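You operate a simulated robot arm through the tools that you are given. There is no shell and no other tool. Be economical: measure what you need, move in short steps, check, and stop when the job is done.

Carry out the task below with a simulated two-armed robot. There is one attempt and no reset: what you move stays moved.

JOB
Warm the sauce on the middle ring till it steams, and carry it back to the trivet.
Fine: both hands on the pot each way; start the ring on 5, off once it steams; lid on at the end.

Only the result counts: the job must be done as asked and must still hold three seconds after the hand-in. Knocking over, shifting, dropping, spilling or breaking anything else fails it. Lids that push on must go on centred and level and be pressed home; caps that screw on are set level and turned clockwise until they are tight.

ROBOT AND FRAMES
Two 7-joint arms with two-finger parallel grippers on one trunk, on a base that drives. Base frame: it is fixed to the floor where the robot stands at the start and does not move with it; the origin is under the middle of the robot, x ahead of it, y to its left, z up; the surface under the hand at the start is at about z = 0.95. Readings come in m, rad, newtons and seconds.
The left shoulder is at the start at [0.07, 0.163, 1.22], the right one opposite. With the tool pointing down near the work surface each hand reaches from about 0.4 to 0.88 m from the robot's upright axis, wherever it stands, measured 20 degrees to its own side. Places, roughly: green trivet [0.5, -0.1, 1]; middle ring [0.5, -0.7, 1]; middle ring knob [0.3, -0.6, 0.9]; pot (28x16x9 cm) [0.5, -0.1, 1]. Payload 3.43 kg a hand.
Tool frame (each hand has its own): the origin (TCP) lies between the finger pads and is the grasp point; the fingertips stand 0.034 m ahead of it; z points along the fingers, y is the line along which they close. Largest opening 0.128 m; finger width 0.024, thickness 0.012; the body of the gripper, 0.048 by 0.13 m, starts 0.096 m behind the TCP.
Orientation is told as [roll, pitch, yaw] about the base's x, y, z axes, in that order, counted from this pose: with the fingers straight down and closing along the base's y, the tool's x points along the base's -x, its y along +y and its z along -z.

CONTROLS
- The arms move only by the tool move_arm. It takes "left_series", "right_series" or both (then of equal length, played together; a hand with none holds still); each is text: rows parted by semicolons, each of 7 numbers parted by spaces: the shift along the tool's x, y, z in m, then the turn, a rotation vector about the tool's x, y, z in rad, then the opening, from 0 (shut) to 1 (fully open). In form: x y z rx ry rz hand; .... A call has 1 to 20 rows; each row is the pose to reach, as a shift and turn from the pose commanded when the call began, along the tool's axes at that moment. A row lasts 0.2 s, in which the tool goes at most 0.05 m and 0.15 rad; a call with a longer step from one row to the next is refused whole, and so is a gripper value outside its range. A pose out of reach is approached as far as the arm can. The call stops where the force on the tool passes 40 N (or 10 N more than at its start, if that is more) or the arm is blocked; 0.2 s more then pass. Each finger travels about 0.153 m/s and halts on what it meets, pressing with about 33 N; the grip force reading is that of the motor and also rises with nothing between the fingers. The clock runs only during rows and for 0.2 s after the last one: add rows that repeat a pose to give the fingers time. The reply holds the time, the measured pose of the TCP, the force on the tool along the base axes, the opening and the grip force, in the units named above and with some noise, with the torque about the TCP (base axes, N m) and any sound that the robot's microphone picked up.
- Cameras (640 x 400 px; columns grow to the right, rows downward): "scene" is now at [0.1301, -0.0521, 1.443]; the picture's right is [-0.47, -0.88, 0.00], its down [-0.56, 0.30, -0.77] and it looks along [0.68, -0.36, -0.64] (base axes); focal length 258 px, centre (320, 200). "left" rides on the left gripper at [0.076, 0.011, -0.16] in its tool frame; the picture's right is [-0.15, 0.99, 0.00], its down [-0.88, -0.13, -0.46] and it looks along [-0.45, -0.07, 0.89] (tool axes); focal length 234 px, centre (320, 200). "right" rides on the right gripper at [0.076, -0.011, -0.16] in its tool frame; the picture's right is [0.15, 0.99, 0.00], its down [-0.88, 0.13, -0.46] and it looks along [-0.45, 0.07, 0.89] (tool axes); focal length 234 px, centre (320, 200). There is no depth. A picture from a camera that has moved, and an enlarged one, comes with that camera's place and axes in the base frame and with its lens. The place of the scene camera against the robot may be out by one fixed shift of up to 0.018 m in any direction.
- grab_frame(camera): a new picture of that camera. It takes no simulated time.
- slide_trunk(by): slides the trunk up (or, below 0, down) by that many m; the arms and the scene camera ride with it, the base frame stays. It gives what a move gives, with no picture.
- drive_base(legs): drives the robot by 1 to 6 legs, each [ahead, left, turn to the left] in m, m and rad, along the robot's own axes; the way and the turn of a leg run together, so that a leg with both is an arc; at most 1.5 m and 3.142 rad a leg. The arms and the cameras ride along, it lands a little off, and it stops where it bumps. It gives what a move gives.
- head_to(pan, tilt): turns the head with the scene camera to pan (to the left, within 1.501 rad either way) and tilt (down, from -0.506 to 1.204), counted from straight ahead of the robot. It gives what a move gives.
- close_up(camera, box): a new picture of the part [left, top, right, bottom] of that camera's present view, enlarged. It takes no simulated time.
- job_done(): hands the job in; it is judged then, once.

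Go step by step. Nothing tells you exact positions but the pictures and the camera data: compare them with the known pose of the tool, close in by small moves and look again before you grip or let go. The budget is 120 turns and 100 pictures, counting those below and the enlarged ones. Unless the task says otherwise, let go and move clear before handing in, and close with one line.

The tools are called after "Request:" as name(argument=value, ...) on one line, values as JSON. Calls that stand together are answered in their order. move_arm: Moves the arms, as the interface text tells. Its arguments: {"type":"object","properties":{"left_series":{"type":"string"},"right_series":{"type":"string"}},"required":[]} The other tools are called the same way: slide_trunk (by) slides the trunk up or down; drive_base (legs) drives the base; head_to (pan, tilt) turns the head that bears the scene camera; grab_frame (camera) takes a picture; close_up (camera, box) takes an enlarged picture of a part of a camera's view; job_done () hands the job in.

At the start:

```text
time: 0.0
left_position: [0.5134, -0.0953, 1.2604]
left_orientation: [0.001, 0.001, 0.001]
left_wrist_force: [0.1, 0.1, 0.3]
left_wrist_torque: [0.0, -0.01, 0.03]
left_grip_width: 0.1281
left_grasp_force: 0.1
right_position: [0.4098, -0.4395, 1.2034]
right_orientation: [0.001, 0.0, -0.002]
right_wrist_force: [0.1, 0.5, -0.5]
right_wrist_torque: [0.01, -0.01, -0.01]
right_grip_width: 0.1278
right_grasp_force: 0.1
trunk travel left (down, up): [-0.7, 0.24]
robot x, y, heading: [-0.0018, 0.0017, -0.002]
head pan, tilt: [-0.492, 0.693]
```

scene: 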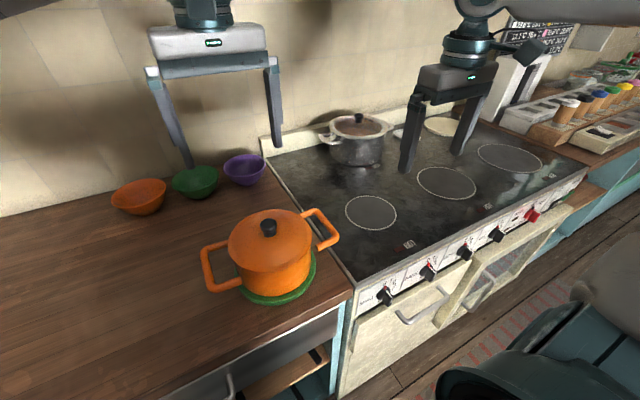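
right: 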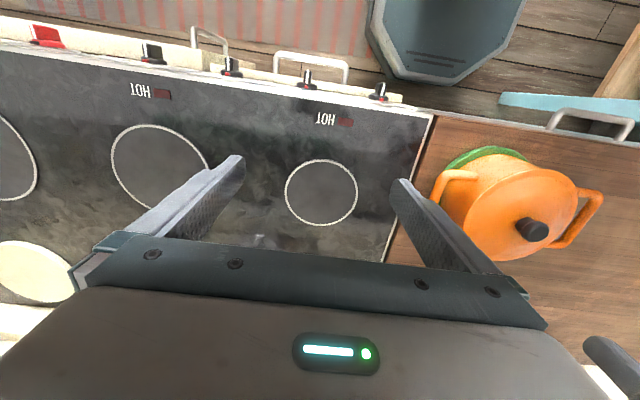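
left: 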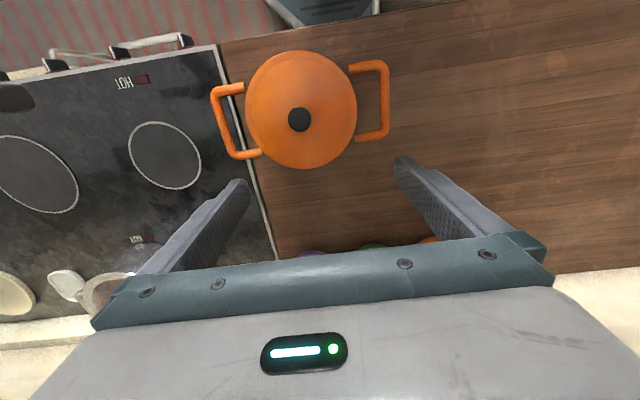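

The orange lidded pot sits on the green trivet, left of the hob, with its two loop handles roughly along y. The hob has five knobs along its front edge. I'll look closer at the knobs and the pot first.

Request:
close_up(camera="scene", box=[350, 180, 590, 330])

Request:
close_up(camera="scene", box=[190, 190, 350, 310])

Request:
close_up(camera="left", box=[190, 30, 410, 190])

```text
2.67 times, centred on (470, 255) of scene
camera zoom: at [0.1301, -0.0521, 1.443], right [-0.47, -0.88, 0.0], down [-0.56, 0.3, -0.77], along [0.68, -0.36, -0.64], focal length 689 px, centre (-80, 53)
```

zoom: 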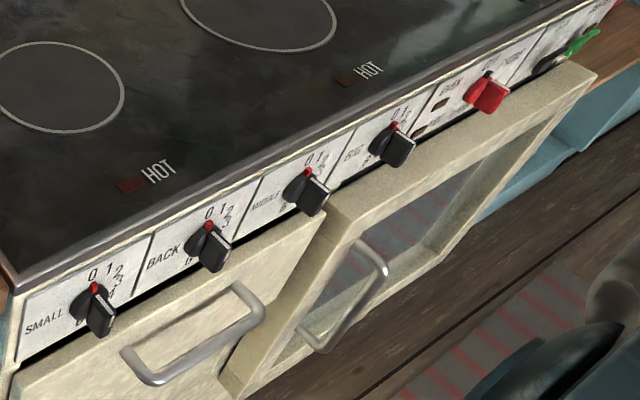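

```text
3.33 times, centred on (270, 250) of scene
camera zoom: at [0.1301, -0.0521, 1.443], right [-0.47, -0.88, 0.0], down [-0.56, 0.3, -0.77], along [0.68, -0.36, -0.64], focal length 861 px, centre (487, 33)
```

zoom: 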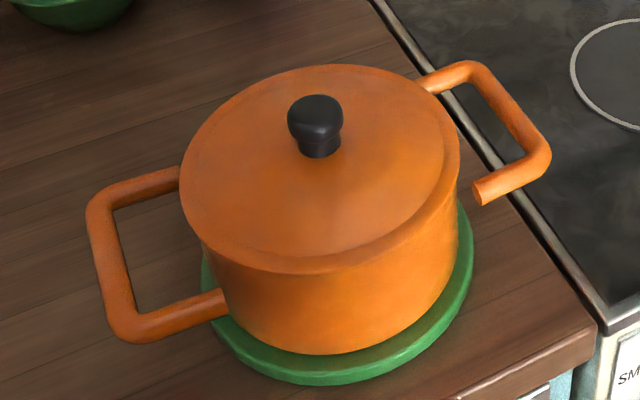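

```text
2.50 times, centred on (300, 110) of left
camera zoom: at [0.4367, -0.0854, 1.4203], right [0.15, 0.99, 0.0], down [0.88, -0.13, 0.46], along [0.45, -0.07, -0.89], focal length 585 px, centre (370, 425)
```

zoom: 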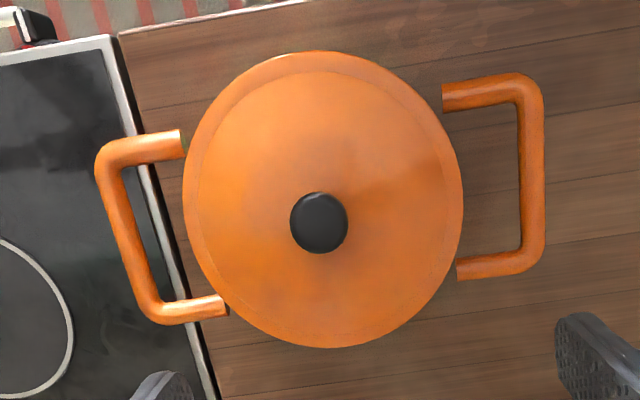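

The third knob from the left, labelled MIDDLE, is at about [0.33, -0.6, 0.9]. The pot handles' outer bars run along x at y≈0.009 and y≈-0.25, with x≈0.478 and z≈1.02. First I'll shift the base so the robot is centred on the pot.

Request:
drive_base(legs=[[0, -0.12, 0]])

Request:
grab_frame(camera="left")

Request:
grab_frame(camera="scene")

```text
time: 1.2
left_position: [0.5138, -0.2118, 1.2608]
left_orientation: [-0.003, 0.001, 0.002]
left_wrist_force: [0.7, -0.4, 0.2]
left_wrist_torque: [-0.02, -0.01, 0.0]
left_grip_width: 0.1277
left_grasp_force: 0.0
right_position: [0.4108, -0.5554, 1.204]
right_orientation: [-0.001, -0.001, 0.002]
right_wrist_force: [-0.3, -0.1, -0.2]
right_wrist_torque: [-0.01, 0.01, -0.01]
right_grip_width: 0.128
right_grasp_force: 0.0
trunk travel left (down, up): [-0.7, 0.24]
robot x, y, heading: [0.0038, -0.1184, 0.002]
head pan, tilt: [-0.492, 0.693]
```

```text
93 pictures are left
camera left: at [0.437, -0.2015, 1.4205], right [0.14, 0.99, 0.0], down [0.88, -0.13, 0.46], along [0.45, -0.07, -0.89], focal length 234 px, centre (320, 200)
```

left: 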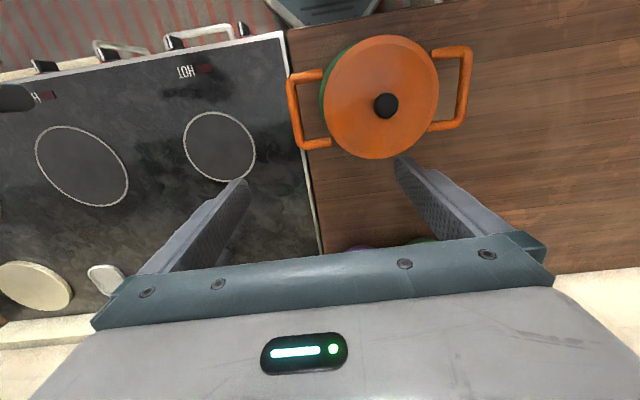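

```text
92 pictures are left
camera scene: at [0.1302, -0.1686, 1.4431], right [-0.47, -0.88, 0.0], down [-0.56, 0.3, -0.77], along [0.68, -0.36, -0.64], focal length 258 px, centre (320, 200)
```

scene: 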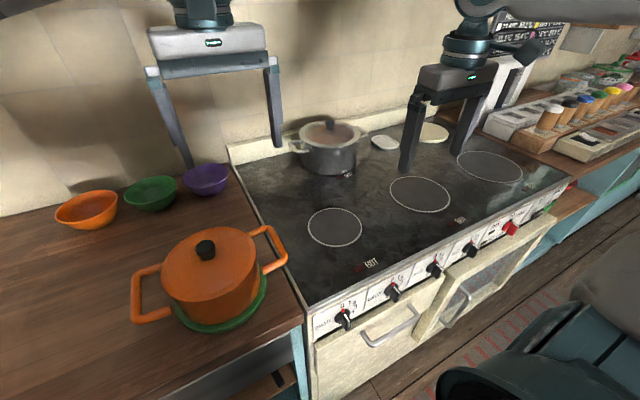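

Triangulating gives handle height z≈1.03. I'll bring each hand over its handle, partly closed.

Request:
move_arm(left_series="0.005 0.032 0 0 0 0 0.8; 0.01 0.064 0 0 0 0 0.6; 0.015 0.096 0 0 0 0 0.5; 0.02 0.128 0 0 0 0 0.5; 0.025 0.16 0 0 0 0 0.5; 0.03 0.192 0.02 0 0 0 0.5; 0.036 0.220 0.05 0 0 0 0.5; 0.036 0.220 0.08 0 0 0 0.5; 0.036 0.220 0.08 0 0 0 0.5", right_series="-0.01 0.044 0 0 0 0 0.8; -0.02 0.088 0 0 0 0 0.6; -0.03 0.132 0 0 0 0 0.5; -0.04 0.176 0 0 0 0 0.5; -0.05 0.22 0 0 0 0 0.5; -0.06 0.264 0 0 0 0 0.5; -0.067 0.305 0 0 0 0 0.5; -0.067 0.305 0.024 0 0 0 0.5; -0.067 0.305 0.024 0 0 0 0.5")

Request:
grab_frame(camera="left")

Request:
grab_frame(camera="right")

```text
time: 3.2
left_position: [0.4751, 0.0069, 1.1811]
left_orientation: [-0.002, -0.002, 0.005]
left_wrist_force: [-0.4, 1.0, 0.0]
left_wrist_torque: [0.0, -0.02, 0.01]
left_grip_width: 0.0638
left_grasp_force: 0.1
right_position: [0.4766, -0.2519, 1.1802]
right_orientation: [0.0, -0.003, -0.001]
right_wrist_force: [-0.1, 0.2, 0.3]
right_wrist_torque: [0.01, -0.03, -0.04]
right_grip_width: 0.0638
right_grasp_force: 0.1
trunk travel left (down, up): [-0.7, 0.24]
robot x, y, heading: [-0.0003, -0.1182, 0.002]
head pan, tilt: [-0.492, 0.693]
```

```text
91 pictures are left
camera left: at [0.3989, 0.018, 1.3408], right [0.14, 0.99, 0.0], down [0.88, -0.13, 0.46], along [0.45, -0.07, -0.89], focal length 234 px, centre (320, 200)
```

left: 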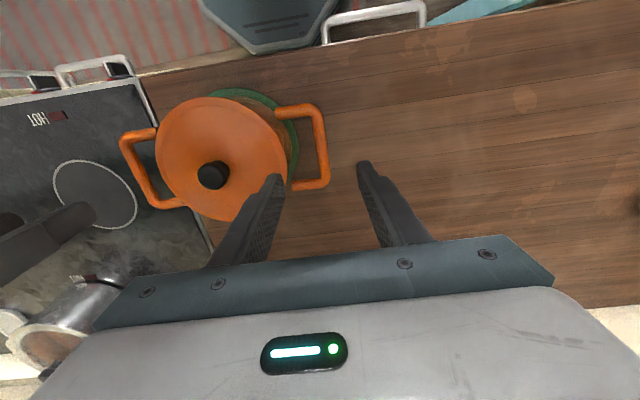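

```text
90 pictures are left
camera right: at [0.4007, -0.2637, 1.341], right [-0.15, 0.99, 0.0], down [0.88, 0.13, 0.46], along [0.45, 0.07, -0.89], focal length 234 px, centre (320, 200)
```

right: 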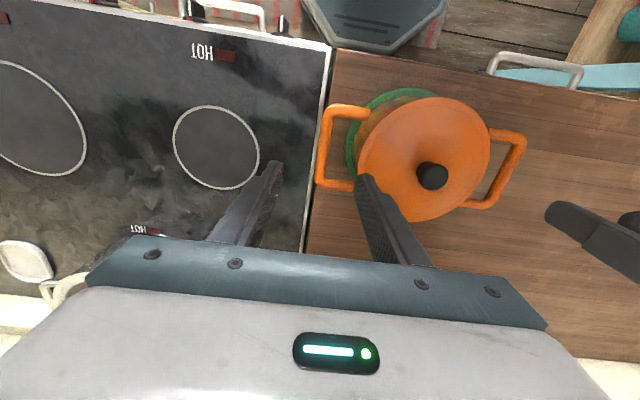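

The bars are at y≈0.0065 and y≈-0.246. I'll narrow the fingers to 4 cm, centre them over the bars and go partway down to check the fit.

Request:
move_arm(left_series="-0.003 0 0.02 0 0 0 0.32; -0.003 0 0.05 0 0 0 0.32; -0.003 0 0.08 0 0 0 0.32; -0.003 0 0.095 0 0 0 0.32", right_series="-0.001 0.005 0.02 0 0 0 0.32; -0.001 0.005 0.05 0 0 0 0.32; -0.001 0.005 0.08 0 0 0 0.32; -0.001 0.005 0.095 0 0 0 0.32")

Request:
grab_frame(camera="left")

Request:
grab_frame(camera="right")

```text
time: 4.2
left_position: [0.4782, 0.007, 1.0839]
left_orientation: [-0.002, 0.0, 0.002]
left_wrist_force: [0.8, 0.3, 0.0]
left_wrist_torque: [0.04, -0.02, 0.0]
left_grip_width: 0.041
left_grasp_force: 0.0
right_position: [0.4787, -0.2471, 1.0846]
right_orientation: [0.0, -0.002, -0.002]
right_wrist_force: [0.2, 0.6, 0.2]
right_wrist_torque: [0.05, -0.01, 0.01]
right_grip_width: 0.041
right_grasp_force: 0.0
trunk travel left (down, up): [-0.7, 0.24]
robot x, y, heading: [-0.0017, -0.1206, 0.001]
head pan, tilt: [-0.492, 0.693]
```

```text
89 pictures are left
camera left: at [0.4036, 0.0174, 1.2442], right [0.14, 0.99, 0.0], down [0.88, -0.13, 0.46], along [0.45, -0.07, -0.89], focal length 234 px, centre (320, 200)
```

left: 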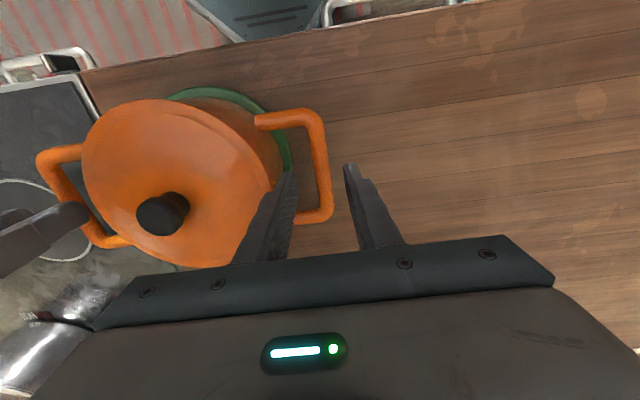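

```text
88 pictures are left
camera right: at [0.4034, -0.2591, 1.2448], right [-0.15, 0.99, 0.0], down [0.88, 0.13, 0.46], along [0.45, 0.07, -0.89], focal length 234 px, centre (320, 200)
```

right: 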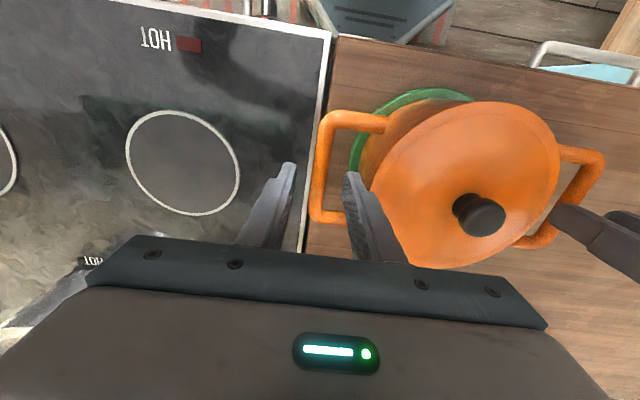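

The bars sit centred between the fingers on both sides. I'll go down to z≈1.03 and close.

Request:
move_arm(left_series="0 0 0.018 0 0 0 0.32; 0 0 0.036 0 0 0 0.32; 0 0 0.053 0 0 0 0.32; 0 0 0.053 0 0 0 0.32", right_series="0 0 0.018 0 0 0 0.32; 0 0 0.036 0 0 0 0.32; 0 0 0.053 0 0 0 0.32; 0 0 0.053 0 0 0 0.32")

Request:
close_up(camera="left", box=[220, 80, 420, 260])

Request:
close_up(camera="right", box=[220, 80, 420, 260])

Request:
head_to(pan=0, tilt=0.85)

Request:
grab_frame(camera="scene")

```text
time: 5.2
left_position: [0.4788, 0.0071, 1.0316]
left_orientation: [-0.001, 0.0, 0.001]
left_wrist_force: [-0.2, -0.3, -0.6]
left_wrist_torque: [0.0, -0.01, 0.0]
left_grip_width: 0.041
left_grasp_force: 0.0
right_position: [0.478, -0.2486, 1.0319]
right_orientation: [0.001, -0.001, 0.0]
right_wrist_force: [-0.6, 0.0, -0.6]
right_wrist_torque: [0.0, -0.01, -0.01]
right_grip_width: 0.0408
right_grasp_force: 0.1
trunk travel left (down, up): [-0.7, 0.24]
robot x, y, heading: [0.002, -0.115, 0.004]
head pan, tilt: [-0.492, 0.693]
```

```text
2.22 times, centred on (320, 170) of left
camera zoom: at [0.4031, 0.017, 1.1921], right [0.14, 0.99, 0.0], down [0.88, -0.13, 0.46], along [0.45, -0.07, -0.89], focal length 520 px, centre (320, 267)
```

zoom: 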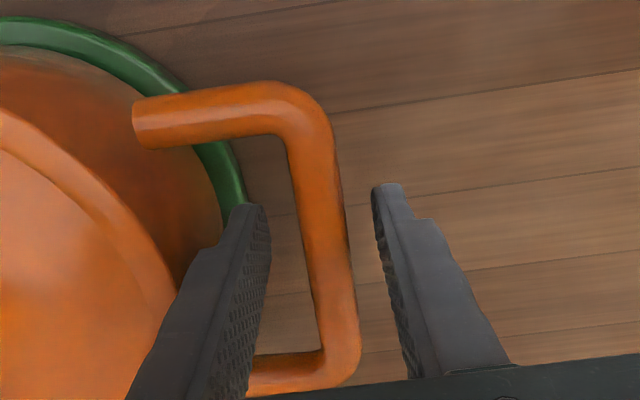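

```text
2.22 times, centred on (320, 170) of right
camera zoom: at [0.4025, -0.2595, 1.1926], right [-0.15, 0.99, 0.0], down [0.88, 0.13, 0.46], along [0.45, 0.07, -0.89], focal length 520 px, centre (320, 267)
```

zoom: 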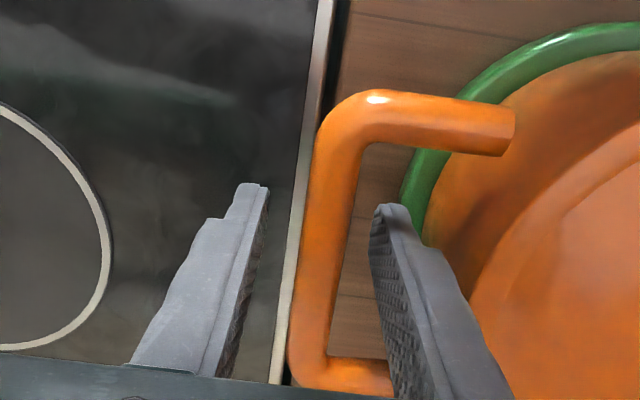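

```text
time: 6.2
left_position: [0.4791, 0.0068, 1.0318]
left_orientation: [-0.001, -0.001, 0.002]
left_wrist_force: [-0.5, 0.4, 1.0]
left_wrist_torque: [0.05, -0.01, -0.01]
left_grip_width: 0.0414
left_grasp_force: 0.0
right_position: [0.478, -0.2472, 1.033]
right_orientation: [-0.001, 0.0, 0.002]
right_wrist_force: [-0.1, -0.2, 0.8]
right_wrist_torque: [0.03, -0.01, 0.0]
right_grip_width: 0.0409
right_grasp_force: 0.1
trunk travel left (down, up): [-0.7, 0.24]
robot x, y, heading: [0.0023, -0.1199, 0.001]
head pan, tilt: [0.0, 0.85]
```

```text
85 pictures are left
camera scene: at [0.1334, -0.1294, 1.4302], right [0.0, -1.0, 0.0], down [-0.75, 0.0, -0.66], along [0.66, 0.0, -0.75], focal length 258 px, centre (320, 200)
```

scene: 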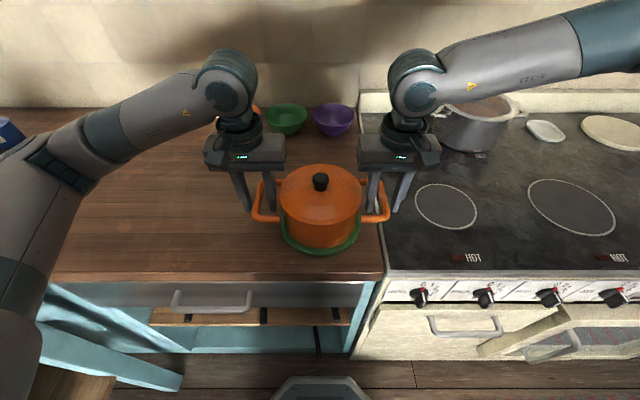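

The fingers straddle both bars, so I'll close both hands.

Request:
move_arm(left_series="0 0 0 0 0 0 0.2; 0 0 0 0 0 0 0.05; 0 0 0 0 0 0 0; 0 0 0 0 0 0 0", right_series="0 0 0 0 0 0 0.2; 0 0 0 0 0 0 0.05; 0 0 0 0 0 0 0; 0 0 0 0 0 0 0")

```text
time: 7.2
left_position: [0.4794, 0.0085, 1.0316]
left_orientation: [0.002, 0.0, 0.002]
left_wrist_force: [0.7, 20.0, 0.5]
left_wrist_torque: [0.01, 0.03, 0.0]
left_grip_width: 0.0157
left_grasp_force: 32.6
right_position: [0.4778, -0.2472, 1.0312]
right_orientation: [-0.002, 0.0, 0.002]
right_wrist_force: [0.2, -18.0, 2.7]
right_wrist_torque: [0.02, -0.11, 0.21]
right_grip_width: 0.0157
right_grasp_force: 32.6
trunk travel left (down, up): [-0.7, 0.24]
robot x, y, heading: [-0.0008, -0.1168, 0.002]
head pan, tilt: [0.0, 0.85]
```

Both are gripped at a bar width of 15.7 mm, with an inward-pinch strain of about 19 N. I'll relax it by spreading the hands slightly.

Request:
move_arm(left_series="0 0.0015 0 0 0 0 0; 0 0.0015 0 0 0 0 0", right_series="0 -0.0015 0 0 0 0 0; 0 -0.0015 0 0 0 0 0")

```text
time: 7.8
left_position: [0.4789, 0.0078, 1.0313]
left_orientation: [-0.002, 0.0, 0.003]
left_wrist_force: [2.8, 7.5, 0.1]
left_wrist_torque: [0.03, -0.12, 0.19]
left_grip_width: 0.0157
left_grasp_force: 32.9
right_position: [0.4772, -0.2475, 1.0315]
right_orientation: [0.001, 0.0, 0.003]
right_wrist_force: [-0.2, -4.6, 1.8]
right_wrist_torque: [0.02, -0.08, 0.18]
right_grip_width: 0.0155
right_grasp_force: 33.4
trunk travel left (down, up): [-0.7, 0.24]
robot x, y, heading: [0.0021, -0.1144, -0.001]
head pan, tilt: [0.0, 0.85]
```

The strain is low now. I'll lift both hands together, gently, by 6 cm.

Request:
move_arm(left_series="0 0.0007 -0.004 0 0 0 0; 0 0.0007 -0.012 0 0 0 0; 0 0.0007 -0.022 0 0 0 0; 0 0.0007 -0.034 0 0 0 0; 0 0.0007 -0.046 0 0 0 0; 0 0.0007 -0.056 0 0 0 0; 0 0.0007 -0.06 0 0 0 0; 0 0.0007 -0.06 0 0 0 0", right_series="0 -0.0004 -0.004 0 0 0 0; 0 -0.0004 -0.012 0 0 0 0; 0 -0.0004 -0.022 0 0 0 0; 0 -0.0004 -0.034 0 0 0 0; 0 -0.0004 -0.046 0 0 0 0; 0 -0.0004 -0.056 0 0 0 0; 0 -0.0004 -0.06 0 0 0 0; 0 -0.0004 -0.06 0 0 0 0")

Request:
grab_frame(camera="scene")

```text
time: 9.6
left_position: [0.4791, 0.0066, 1.0918]
left_orientation: [-0.005, -0.001, 0.002]
left_wrist_force: [1.6, -32.1, -6.8]
left_wrist_torque: [0.07, -0.07, 0.12]
left_grip_width: 0.0156
left_grasp_force: 33.0
right_position: [0.4792, -0.2479, 1.0919]
right_orientation: [0.004, -0.001, 0.002]
right_wrist_force: [-0.9, 31.6, -7.0]
right_wrist_torque: [-0.04, 0.16, 0.26]
right_grip_width: 0.0157
right_grasp_force: 33.2
trunk travel left (down, up): [-0.7, 0.24]
robot x, y, heading: [0.0054, -0.1178, 0.001]
head pan, tilt: [0.0, 0.85]
```

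```text
84 pictures are left
camera scene: at [0.1347, -0.1293, 1.4301], right [0.0, -1.0, 0.0], down [-0.75, 0.0, -0.66], along [0.66, 0.0, -0.75], focal length 258 px, centre (320, 200)
```

scene: 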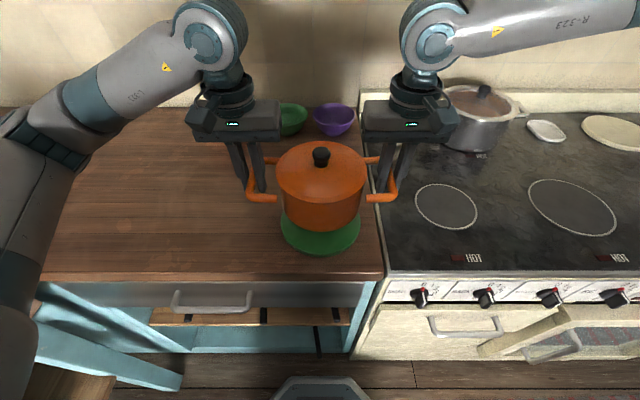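

The pot is lifted level with about 14 N shared between the hands. I'll relieve the outward strain before driving.

Request:
move_arm(left_series="0 -0.001 0 0 0 0 0; 0 -0.002 0 0 0 0 0; 0 -0.002 0 0 0 0 0", right_series="0 0.001 0 0 0 0 0; 0 0.002 0 0 0 0 0; 0 0.002 0 0 0 0 0")

Request:
head_to(pan=-0.8, tilt=0.75)

Request:
grab_frame(camera="scene")

```text
time: 10.4
left_position: [0.4798, 0.0078, 1.0916]
left_orientation: [0.004, 0.002, 0.002]
left_wrist_force: [0.2, -9.4, -5.8]
left_wrist_torque: [-0.06, 0.34, 0.05]
left_grip_width: 0.0159
left_grasp_force: 32.5
right_position: [0.479, -0.2485, 1.0927]
right_orientation: [0.0, 0.001, 0.001]
right_wrist_force: [-1.5, 8.3, -7.1]
right_wrist_torque: [-0.03, -0.35, 0.19]
right_grip_width: 0.0156
right_grasp_force: 33.3
trunk travel left (down, up): [-0.7, 0.24]
robot x, y, heading: [0.0013, -0.1168, -0.0]
head pan, tilt: [0.0, 0.85]
```

```text
time: 11.5
left_position: [0.4795, 0.0078, 1.0902]
left_orientation: [0.003, 0.0, 0.003]
left_wrist_force: [1.1, 11.2, -7.4]
left_wrist_torque: [0.01, 0.07, -0.01]
left_grip_width: 0.0154
left_grasp_force: 33.1
right_position: [0.4794, -0.2486, 1.0915]
right_orientation: [-0.003, 0.001, 0.001]
right_wrist_force: [0.0, -11.9, -5.8]
right_wrist_torque: [0.0, -0.13, 0.18]
right_grip_width: 0.0154
right_grasp_force: 32.6
trunk travel left (down, up): [-0.7, 0.24]
robot x, y, heading: [-0.0004, -0.1174, 0.004]
head pan, tilt: [-0.799, 0.75]
```

```text
83 pictures are left
camera scene: at [0.1143, -0.1887, 1.4381], right [-0.72, -0.7, 0.0], down [-0.48, 0.49, -0.73], along [0.51, -0.52, -0.68], focal length 258 px, centre (320, 200)
```

scene: 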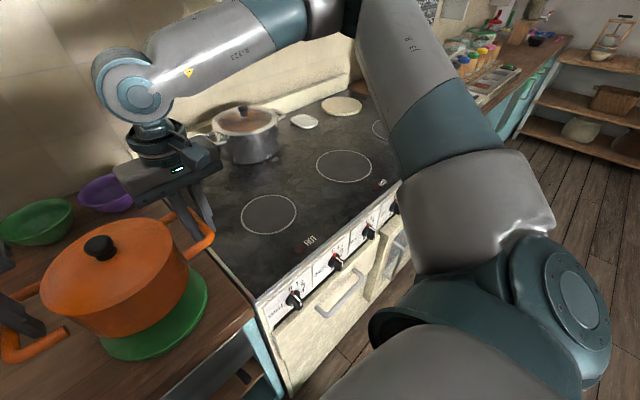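

The path to the right is clear at this height. I'll drive 0.6 m to the right with the pot held.

Request:
drive_base(legs=[[0, -0.3, 0], [0, -0.3, 0]])

Request:
head_to(pan=0, tilt=0.85)

Request:
grab_frame(camera="scene")

Request:
grab_frame(camera="left")

Request:
grab_frame(camera="right")

```text
time: 15.2
left_position: [0.4808, -0.5924, 1.0908]
left_orientation: [0.002, -0.001, 0.002]
left_wrist_force: [0.3, 29.7, -6.9]
left_wrist_torque: [-0.03, 0.05, 0.03]
left_grip_width: 0.0157
left_grasp_force: 32.9
right_position: [0.4795, -0.8478, 1.0918]
right_orientation: [-0.004, 0.002, 0.0]
right_wrist_force: [-1.0, -28.4, -6.0]
right_wrist_torque: [-0.04, -0.05, 0.17]
right_grip_width: 0.0157
right_grasp_force: 33.3
trunk travel left (down, up): [-0.7, 0.24]
robot x, y, heading: [0.0001, -0.7242, 0.002]
head pan, tilt: [-0.799, 0.75]
```

```text
time: 16.3
left_position: [0.4806, -0.5944, 1.0916]
left_orientation: [0.002, 0.0, 0.002]
left_wrist_force: [0.7, 1.0, -6.9]
left_wrist_torque: [-0.02, 0.02, 0.0]
left_grip_width: 0.0156
left_grasp_force: 32.8
right_position: [0.4779, -0.85, 1.0923]
right_orientation: [-0.002, 0.001, 0.0]
right_wrist_force: [-1.1, -1.4, -6.2]
right_wrist_torque: [-0.02, -0.01, 0.14]
right_grip_width: 0.0155
right_grasp_force: 32.9
trunk travel left (down, up): [-0.7, 0.24]
robot x, y, heading: [0.0017, -0.7195, -0.0]
head pan, tilt: [0.0, 0.85]
```

```text
82 pictures are left
camera scene: at [0.1346, -0.7307, 1.4301], right [0.0, -1.0, 0.0], down [-0.75, 0.0, -0.66], along [0.66, 0.0, -0.75], focal length 258 px, centre (320, 200)
```

scene: 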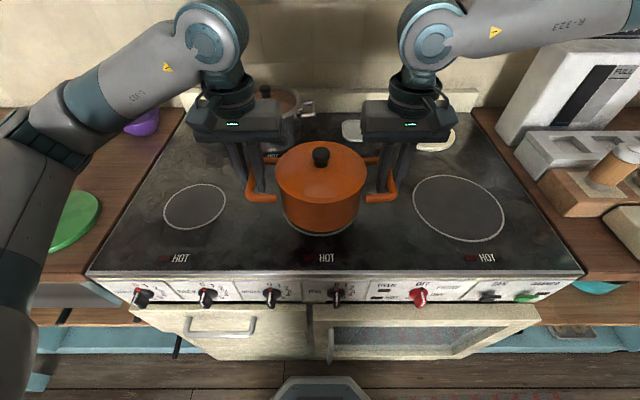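

```text
81 pictures are left
camera left: at [0.4048, -0.5836, 1.2517], right [0.14, 0.99, 0.0], down [0.88, -0.13, 0.45], along [0.45, -0.06, -0.89], focal length 234 px, centre (320, 200)
```

left: 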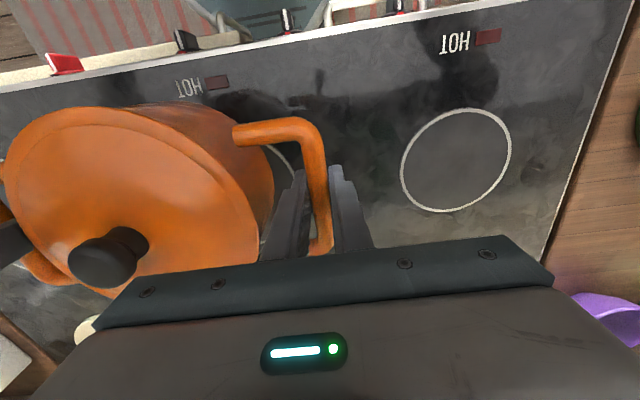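

```text
80 pictures are left
camera right: at [0.4038, -0.861, 1.2521], right [-0.15, 0.99, 0.0], down [0.88, 0.13, 0.45], along [0.45, 0.06, -0.89], focal length 234 px, centre (320, 200)
```

right: 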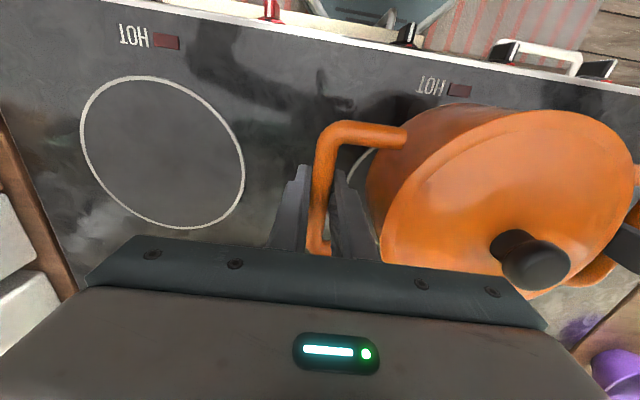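

The pot is over the middle ring, and the pot centre is at [0.479, -0.722]. From the wrist views the ring centre is about [0.525, -0.718]. I'll shift forward and then check.

Request:
move_arm(left_series="-0.008 0.001 0 0 0 0 0; -0.02 0.002 0 0 0 0 0; -0.034 0.004 0 0 0 0 0; -0.043 0.004 0 0 0 0 0; -0.046 0.004 0.01 0 0 0 0; -0.046 0.004 0.02 0 0 0 0; -0.046 0.004 0.02 0 0 0 0", right_series="-0.008 0.001 0 0 0 0 0; -0.02 0.002 0 0 0 0 0; -0.034 0.004 0 0 0 0 0; -0.043 0.004 0 0 0 0 0; -0.046 0.004 0.01 0 0 0 0; -0.046 0.004 0.02 0 0 0 0; -0.046 0.004 0.02 0 0 0 0")

Request:
grab_frame(camera="scene")

Request:
close_up(camera="left", box=[160, 60, 360, 260])

Request:
close_up(camera="right", box=[300, 60, 500, 260])

```text
time: 17.9
left_position: [0.5252, -0.5929, 1.0718]
left_orientation: [-0.005, -0.001, -0.003]
left_wrist_force: [-0.9, -38.9, -5.9]
left_wrist_torque: [0.09, -0.38, -0.09]
left_grip_width: 0.0155
left_grasp_force: 33.3
right_position: [0.5238, -0.8475, 1.0732]
right_orientation: [0.007, -0.001, 0.001]
right_wrist_force: [1.9, 40.0, -7.2]
right_wrist_torque: [-0.1, 0.36, -0.15]
right_grip_width: 0.0154
right_grasp_force: 33.3
right hand out of reach, approached as far as the arm can: row 5, 6, 7
trunk travel left (down, up): [-0.7, 0.24]
robot x, y, heading: [0.0014, -0.7195, 0.002]
head pan, tilt: [0.0, 0.85]
```

```text
79 pictures are left
camera scene: at [0.1344, -0.7307, 1.4301], right [0.0, -1.0, 0.0], down [-0.75, 0.0, -0.66], along [0.66, 0.0, -0.75], focal length 258 px, centre (320, 200)
```

scene: 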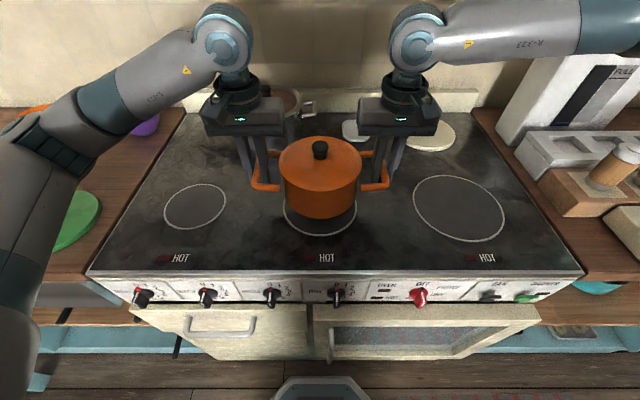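

```text
2.00 times, centred on (260, 160) of left
camera zoom: at [0.4501, -0.5806, 1.2317], right [0.15, 0.99, 0.0], down [0.88, -0.13, 0.46], along [0.45, -0.07, -0.89], focal length 468 px, centre (440, 280)
```

zoom: 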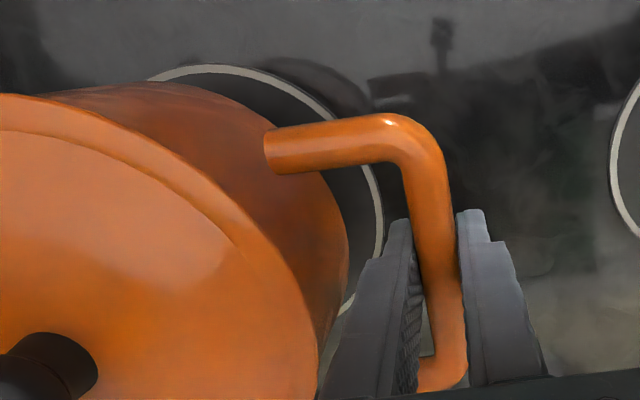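

```text
2.00 times, centred on (400, 160) of right
camera zoom: at [0.4479, -0.8612, 1.2329], right [-0.15, 0.99, 0.01], down [0.88, 0.13, 0.46], along [0.45, 0.07, -0.89], focal length 468 px, centre (160, 280)
```

zoom: 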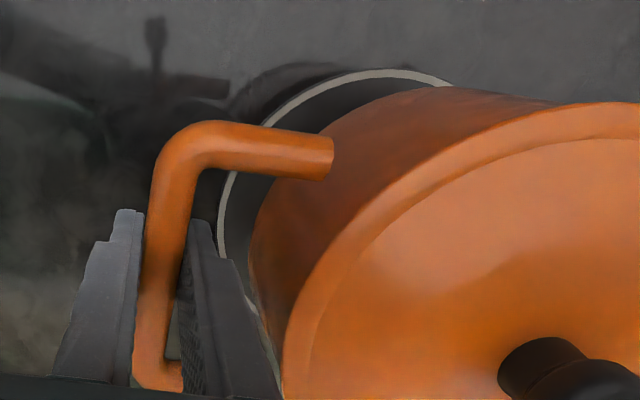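

Checked against the visible arcs, the ring centre is about [0.531, -0.720] with radius 0.087, and the pot is over it to within 1 cm. I'll relieve the strain and lower with the trunk, since the right arm is near its reach limit.

Request:
move_arm(left_series="0 -0.0012 0 0 0 0 0; 0 -0.0024 0 0 0 0 0; 0 -0.0024 0 0 0 0 0", right_series="0 0.0012 0 0 0 0 0; 0 0.0024 0 0 0 0 0; 0 0.0024 0 0 0 0 0")

Request:
slide_trunk(by=-0.035)

```text
time: 18.7
left_position: [0.5272, -0.5937, 1.0712]
left_orientation: [-0.001, 0.001, 0.0]
left_wrist_force: [-3.4, -33.4, -5.8]
left_wrist_torque: [0.01, 0.32, -0.43]
left_grip_width: 0.0157
left_grasp_force: 33.1
right_position: [0.525, -0.8493, 1.0728]
right_orientation: [0.003, 0.002, 0.001]
right_wrist_force: [4.8, 33.4, -7.3]
right_wrist_torque: [-0.04, -0.23, -0.38]
right_grip_width: 0.0156
right_grasp_force: 33.0
trunk travel left (down, up): [-0.7, 0.24]
robot x, y, heading: [0.0013, -0.7207, 0.002]
head pan, tilt: [0.0, 0.85]
```

```text
time: 19.5
left_position: [0.5267, -0.5936, 1.0368]
left_orientation: [-0.001, 0.0, 0.002]
left_wrist_force: [-4.3, -33.4, -6.9]
left_wrist_torque: [0.06, 0.4, -0.46]
left_grip_width: 0.0155
left_grasp_force: 32.5
right_position: [0.5235, -0.8485, 1.0379]
right_orientation: [0.004, 0.001, 0.001]
right_wrist_force: [3.2, 33.0, -6.8]
right_wrist_torque: [0.04, -0.38, -0.39]
right_grip_width: 0.0158
right_grasp_force: 33.0
trunk travel left (down, up): [-0.665, 0.275]
robot x, y, heading: [0.0007, -0.7167, -0.002]
head pan, tilt: [0.0, 0.85]
```

The pot is still hanging, with some outward strain left. I'll relieve more and lower further.

Request:
move_arm(left_series="0 -0.0012 0 0 0 0 0; 0 -0.0024 0 0 0 0 0; 0 -0.0024 0 0 0 0 0", right_series="0 0.0012 0 0 0 0 0; 0 0.0024 0 0 0 0 0; 0 0.0024 0 0 0 0 0")

Request:
slide_trunk(by=-0.008)

Request:
close_up(camera="scene", box=[240, 120, 400, 270])

```text
time: 20.3
left_position: [0.5263, -0.594, 1.0369]
left_orientation: [0.002, 0.001, 0.003]
left_wrist_force: [-5.0, -15.2, -6.4]
left_wrist_torque: [-0.04, -0.22, -0.66]
left_grip_width: 0.016
left_grasp_force: 32.7
right_position: [0.5239, -0.8511, 1.0369]
right_orientation: [0.002, -0.001, -0.001]
right_wrist_force: [5.0, 14.1, -6.2]
right_wrist_torque: [0.01, 0.23, -0.51]
right_grip_width: 0.0157
right_grasp_force: 33.1
trunk travel left (down, up): [-0.665, 0.275]
robot x, y, heading: [0.0027, -0.7189, 0.005]
head pan, tilt: [0.0, 0.85]
```

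```text
time: 20.9
left_position: [0.5274, -0.5946, 1.0295]
left_orientation: [0.003, 0.002, 0.002]
left_wrist_force: [-4.4, -6.2, -6.5]
left_wrist_torque: [-0.04, -0.18, -0.61]
left_grip_width: 0.0158
left_grasp_force: 33.2
right_position: [0.521, -0.8488, 1.0295]
right_orientation: [0.001, 0.0, -0.001]
right_wrist_force: [3.8, 6.9, -5.6]
right_wrist_torque: [-0.01, 0.14, -0.4]
right_grip_width: 0.0157
right_grasp_force: 32.8
trunk travel left (down, up): [-0.657, 0.283]
robot x, y, heading: [-0.0008, -0.7245, -0.0]
head pan, tilt: [0.0, 0.85]
```

```text
2.67 times, centred on (320, 195) of scene
camera zoom: at [0.1349, -0.7306, 1.387], right [0.0, -1.0, 0.0], down [-0.75, 0.0, -0.66], along [0.66, 0.0, -0.75], focal length 689 px, centre (320, 213)
```

zoom: 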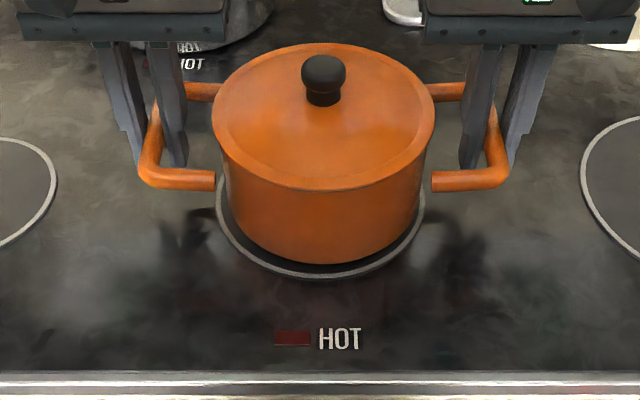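

Nearly down. I'll lower in small steps until the weight comes off the hands.

Request:
slide_trunk(by=-0.005)

Request:
slide_trunk(by=-0.004)

```text
time: 21.4
left_position: [0.5267, -0.5942, 1.0245]
left_orientation: [0.003, 0.001, 0.002]
left_wrist_force: [-4.0, 0.7, -6.7]
left_wrist_torque: [-0.02, -0.07, -0.59]
left_grip_width: 0.0158
left_grasp_force: 32.9
right_position: [0.5223, -0.8495, 1.0241]
right_orientation: [0.001, 0.001, -0.001]
right_wrist_force: [4.1, 0.5, -7.8]
right_wrist_torque: [-0.01, 0.1, -0.38]
right_grip_width: 0.0156
right_grasp_force: 32.8
trunk travel left (down, up): [-0.652, 0.288]
robot x, y, heading: [0.0024, -0.7209, -0.002]
head pan, tilt: [0.0, 0.85]
```

```text
time: 21.9
left_position: [0.5263, -0.5947, 1.0201]
left_orientation: [0.004, 0.001, 0.003]
left_wrist_force: [-3.8, 5.9, -3.3]
left_wrist_torque: [-0.08, 0.08, -0.58]
left_grip_width: 0.0155
left_grasp_force: 32.8
right_position: [0.5217, -0.8496, 1.0216]
right_orientation: [0.003, 0.0, -0.001]
right_wrist_force: [3.3, -5.5, -5.2]
right_wrist_torque: [-0.04, -0.16, -0.4]
right_grip_width: 0.0157
right_grasp_force: 32.9
trunk travel left (down, up): [-0.648, 0.292]
robot x, y, heading: [-0.0004, -0.7159, -0.002]
head pan, tilt: [0.0, 0.85]
```

Request:
slide_trunk(by=-0.002)

```text
time: 22.5
left_position: [0.5256, -0.5938, 1.0209]
left_orientation: [0.001, -0.004, 0.004]
left_wrist_force: [2.5, 12.1, 16.8]
left_wrist_torque: [0.06, 0.85, -0.68]
left_grip_width: 0.0156
left_grasp_force: 33.0
right_position: [0.5226, -0.8504, 1.0202]
right_orientation: [0.001, -0.003, -0.002]
right_wrist_force: [7.8, -12.5, 8.1]
right_wrist_torque: [0.0, 0.6, -0.36]
right_grip_width: 0.0155
right_grasp_force: 33.2
trunk travel left (down, up): [-0.646, 0.294]
robot x, y, heading: [0.0032, -0.7207, -0.001]
head pan, tilt: [0.0, 0.85]
```

The pot has landed on the ring. I'll open the fingers to 4 cm and raise the trunk clear.

Request:
move_arm(left_series="0 0 0 0 0 0 0.15; 0 0 0 0 0 0 0.3; 0 0 0 0 0 0 0.32; 0 0 0 0 0 0 0.32", right_series="0 0 0 0 0 0 0.15; 0 0 0 0 0 0 0.3; 0 0 0 0 0 0 0.32; 0 0 0 0 0 0 0.32")

Request:
close_up(camera="left", box=[220, 80, 420, 260])

Request:
close_up(camera="right", box=[220, 80, 420, 260])

```text
time: 23.5
left_position: [0.526, -0.5938, 1.0172]
left_orientation: [0.002, -0.002, 0.002]
left_wrist_force: [0.2, -0.4, 0.5]
left_wrist_torque: [-0.01, 0.05, -0.02]
left_grip_width: 0.0411
left_grasp_force: 0.1
right_position: [0.5219, -0.8495, 1.0197]
right_orientation: [0.004, -0.001, 0.0]
right_wrist_force: [-0.1, -0.1, -0.8]
right_wrist_torque: [-0.02, -0.01, -0.03]
right_grip_width: 0.0411
right_grasp_force: 0.2
trunk travel left (down, up): [-0.646, 0.294]
robot x, y, heading: [0.0012, -0.718, 0.0]
head pan, tilt: [0.0, 0.85]
```

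```text
2.22 times, centred on (320, 170) of left
camera zoom: at [0.4496, -0.5844, 1.1786], right [0.14, 0.99, 0.0], down [0.88, -0.13, 0.46], along [0.45, -0.06, -0.89], focal length 520 px, centre (320, 267)
```

zoom: 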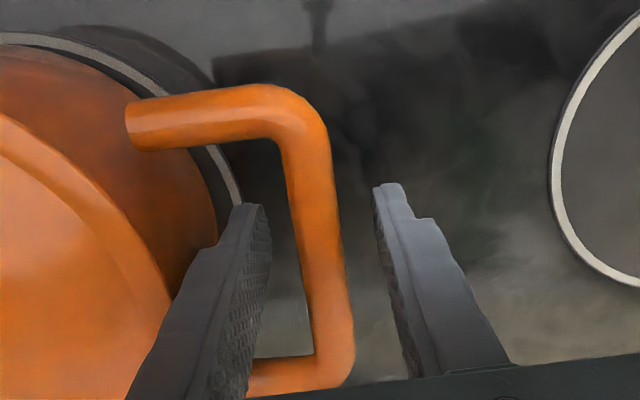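

```text
2.22 times, centred on (320, 170) of right
camera zoom: at [0.4457, -0.8615, 1.1798], right [-0.15, 0.99, 0.0], down [0.88, 0.13, 0.46], along [0.45, 0.07, -0.89], focal length 520 px, centre (320, 267)
```

zoom: 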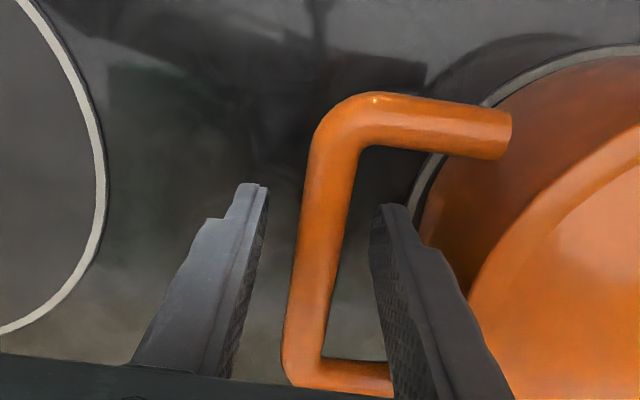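

Both grips are clear of the bars. I'll raise the trunk straight up, then back off to work on the knob.

Request:
slide_trunk(by=0.18)

Request:
drive_base(legs=[[-0.35, 0, 0]])

Request:
grab_frame(camera="scene")

Request:
grab_frame(camera="left")

```text
time: 25.5
left_position: [0.5255, -0.5954, 1.1983]
left_orientation: [0.002, -0.001, 0.001]
left_wrist_force: [0.4, 0.2, -0.1]
left_wrist_torque: [-0.03, 0.0, -0.02]
left_grip_width: 0.0409
left_grasp_force: 0.0
right_position: [0.5215, -0.8499, 1.1988]
right_orientation: [0.002, -0.002, 0.0]
right_wrist_force: [-1.1, -0.9, -0.1]
right_wrist_torque: [0.0, 0.01, -0.02]
right_grip_width: 0.0411
right_grasp_force: 0.0
trunk travel left (down, up): [-0.826, 0.114]
robot x, y, heading: [0.0025, -0.7211, 0.0]
head pan, tilt: [0.0, 0.85]
```

```text
time: 27.8
left_position: [0.1761, -0.5948, 1.1973]
left_orientation: [0.002, 0.004, 0.002]
left_wrist_force: [-0.9, -0.6, 0.5]
left_wrist_torque: [0.02, 0.03, 0.03]
left_grip_width: 0.0409
left_grasp_force: 0.1
right_position: [0.1721, -0.8499, 1.1988]
right_orientation: [0.003, 0.0, -0.002]
right_wrist_force: [-0.4, -0.5, -0.5]
right_wrist_torque: [0.05, 0.03, 0.0]
right_grip_width: 0.041
right_grasp_force: 0.0
trunk travel left (down, up): [-0.826, 0.114]
robot x, y, heading: [-0.3506, -0.7194, -0.005]
head pan, tilt: [0.0, 0.85]
```

```text
73 pictures are left
camera scene: at [-0.2159, -0.7305, 1.556], right [0.0, -1.0, 0.0], down [-0.75, 0.0, -0.66], along [0.66, 0.0, -0.75], focal length 258 px, centre (320, 200)
```

scene: 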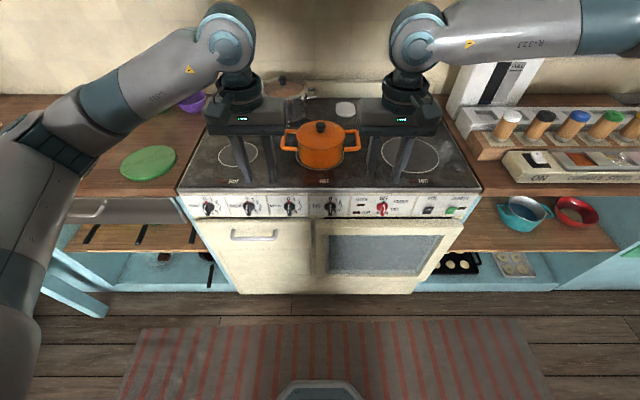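

```text
72 pictures are left
camera left: at [0.1002, -0.5844, 1.358], right [0.15, 0.99, 0.0], down [0.88, -0.13, 0.45], along [0.45, -0.06, -0.89], focal length 234 px, centre (320, 200)
```

left: 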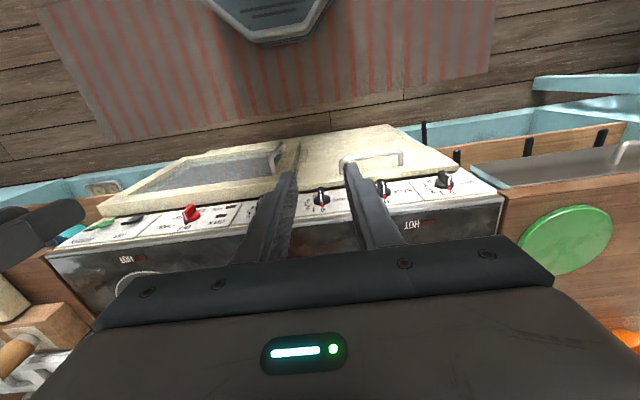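

Request:
close_up(camera="scene", box=[185, 180, 345, 230])

Request:
close_up(camera="scene", box=[262, 184, 322, 224])

Request:
close_up(camera="left", box=[280, 160, 380, 230])

```text
4.00 times, centred on (265, 205) of scene
camera zoom: at [-0.2159, -0.7305, 1.556], right [0.0, -1.0, 0.0], down [-0.75, 0.0, -0.66], along [0.66, 0.0, -0.75], focal length 1034 px, centre (540, 180)
```

zoom: 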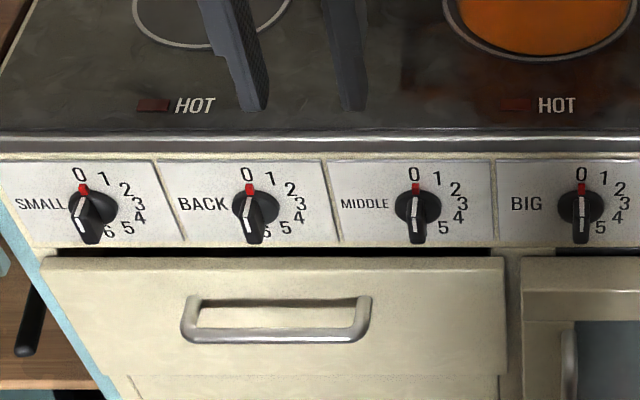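

```text
10.00 times, centred on (292, 204) of scene
camera zoom: at [-0.2159, -0.7305, 1.556], right [0.0, -1.0, 0.0], down [-0.75, 0.0, -0.66], along [0.66, 0.0, -0.75], focal length 2584 px, centre (600, 160)
```

zoom: 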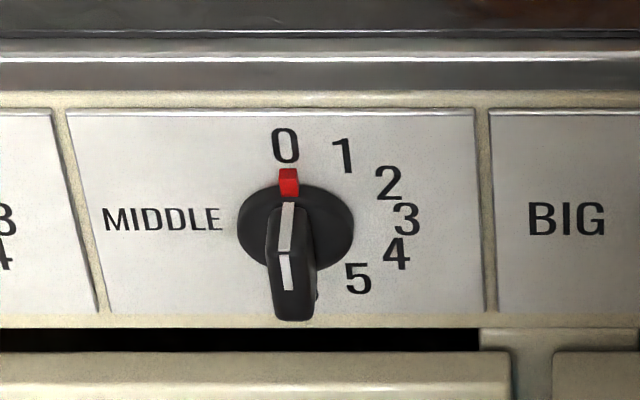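

```text
5.71 times, centred on (330, 195) of left
camera zoom: at [0.1002, -0.5844, 1.358], right [0.15, 0.99, 0.0], down [0.88, -0.13, 0.45], along [0.45, -0.06, -0.89], focal length 1338 px, centre (263, 229)
```

zoom: 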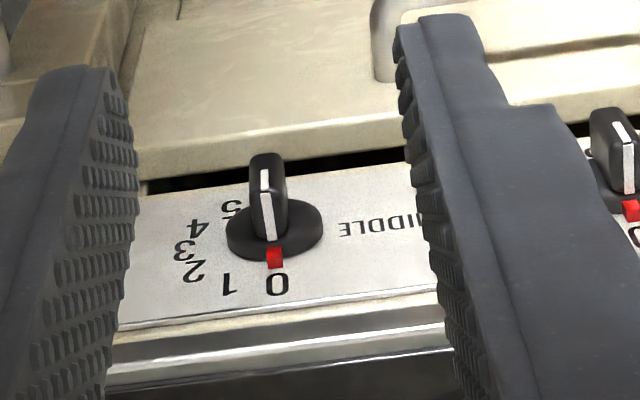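

The MIDDLE knob reads 0 at the top, and 5 is about 139° clockwise, with roughly 28° per number. I put the knob centre at about [0.343, -0.612, 0.88], on a panel tilted back by about 10°. I'll turn the left hand to point forward.

Request:
move_arm(left_series="-0.007 0 0 0 -0.14 0 0.32; -0.014 0 0 0 -0.28 0 0.32; -0.021 0 0 0 -0.42 0 0.32; -0.028 0 0 0 -0.56 0 0.32; -0.035 0 0 0 -0.70 0 0.32; -0.042 0 0 0 -0.84 0 0.32; -0.049 0 0 0 -0.98 0 0.32; -0.056 0 0 0 -1.12 0 0.32; -0.063 0 0 0 -1.26 0 0.32; -0.07 0 0 0 -1.40 0 0.32; -0.07 0 0 0 -1.40 0 0.32")

Request:
slide_trunk(by=-0.22)

Request:
grab_frame(camera="left")

Request:
grab_frame(camera="scene")

```text
time: 30.1
left_position: [0.2426, -0.5975, 1.2021]
left_orientation: [-0.007, -1.398, 0.015]
left_wrist_force: [-0.6, 0.2, 0.1]
left_wrist_torque: [-0.01, 0.01, -0.08]
left_grip_width: 0.041
left_grasp_force: 0.1
left hand out of reach, approached as far as the arm can: row 10, 11
right_position: [0.1699, -0.8431, 1.1996]
right_orientation: [-0.001, -0.001, -0.001]
right_wrist_force: [-0.4, -0.4, -0.2]
right_wrist_torque: [-0.1, -0.04, 0.0]
right_grip_width: 0.0409
right_grasp_force: 0.0
trunk travel left (down, up): [-0.826, 0.114]
robot x, y, heading: [-0.3504, -0.7199, -0.005]
head pan, tilt: [0.0, 0.85]
```

```text
time: 32.5
left_position: [0.2427, -0.6029, 0.9827]
left_orientation: [0.018, -1.396, -0.011]
left_wrist_force: [-0.9, -0.8, -0.6]
left_wrist_torque: [0.01, 0.01, -0.03]
left_grip_width: 0.0411
left_grasp_force: 0.1
right_position: [0.1706, -0.8494, 0.9786]
right_orientation: [0.002, -0.001, -0.002]
right_wrist_force: [0.3, 0.3, 0.6]
right_wrist_torque: [-0.02, 0.03, 0.01]
right_grip_width: 0.0412
right_grasp_force: 0.0
trunk travel left (down, up): [-0.606, 0.334]
robot x, y, heading: [-0.3481, -0.7196, -0.006]
head pan, tilt: [0.0, 0.85]
```

```text
68 pictures are left
camera left: at [0.0718, -0.594, 0.937], right [0.02, 0.99, 0.15], down [-0.3, -0.14, 0.95], along [0.96, -0.06, 0.29], focal length 234 px, centre (320, 200)
```

left: 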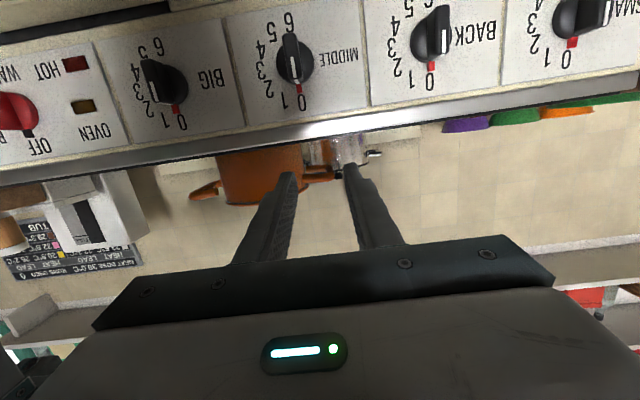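

```text
67 pictures are left
camera scene: at [-0.2178, -0.7305, 1.3363], right [0.0, -1.0, 0.0], down [-0.75, 0.0, -0.66], along [0.66, 0.0, -0.75], focal length 258 px, centre (320, 200)
```

scene: 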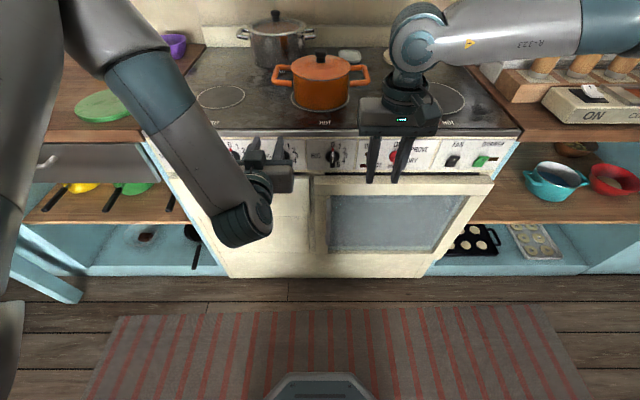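

The wrist camera now sees the panel upside down. There seems to be a 6 on this scale too, so I'll enlarge it to get exact angles.

Request:
close_up(camera="left", box=[240, 0, 370, 125])

```text
3.20 times, centred on (305, 62) of left
camera zoom: at [0.0718, -0.594, 0.937], right [0.02, 0.99, 0.15], down [-0.3, -0.14, 0.95], along [0.96, -0.06, 0.29], focal length 749 px, centre (368, 640)
```

zoom: 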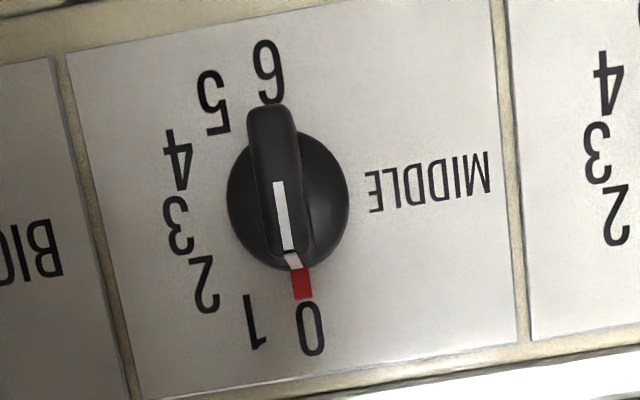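

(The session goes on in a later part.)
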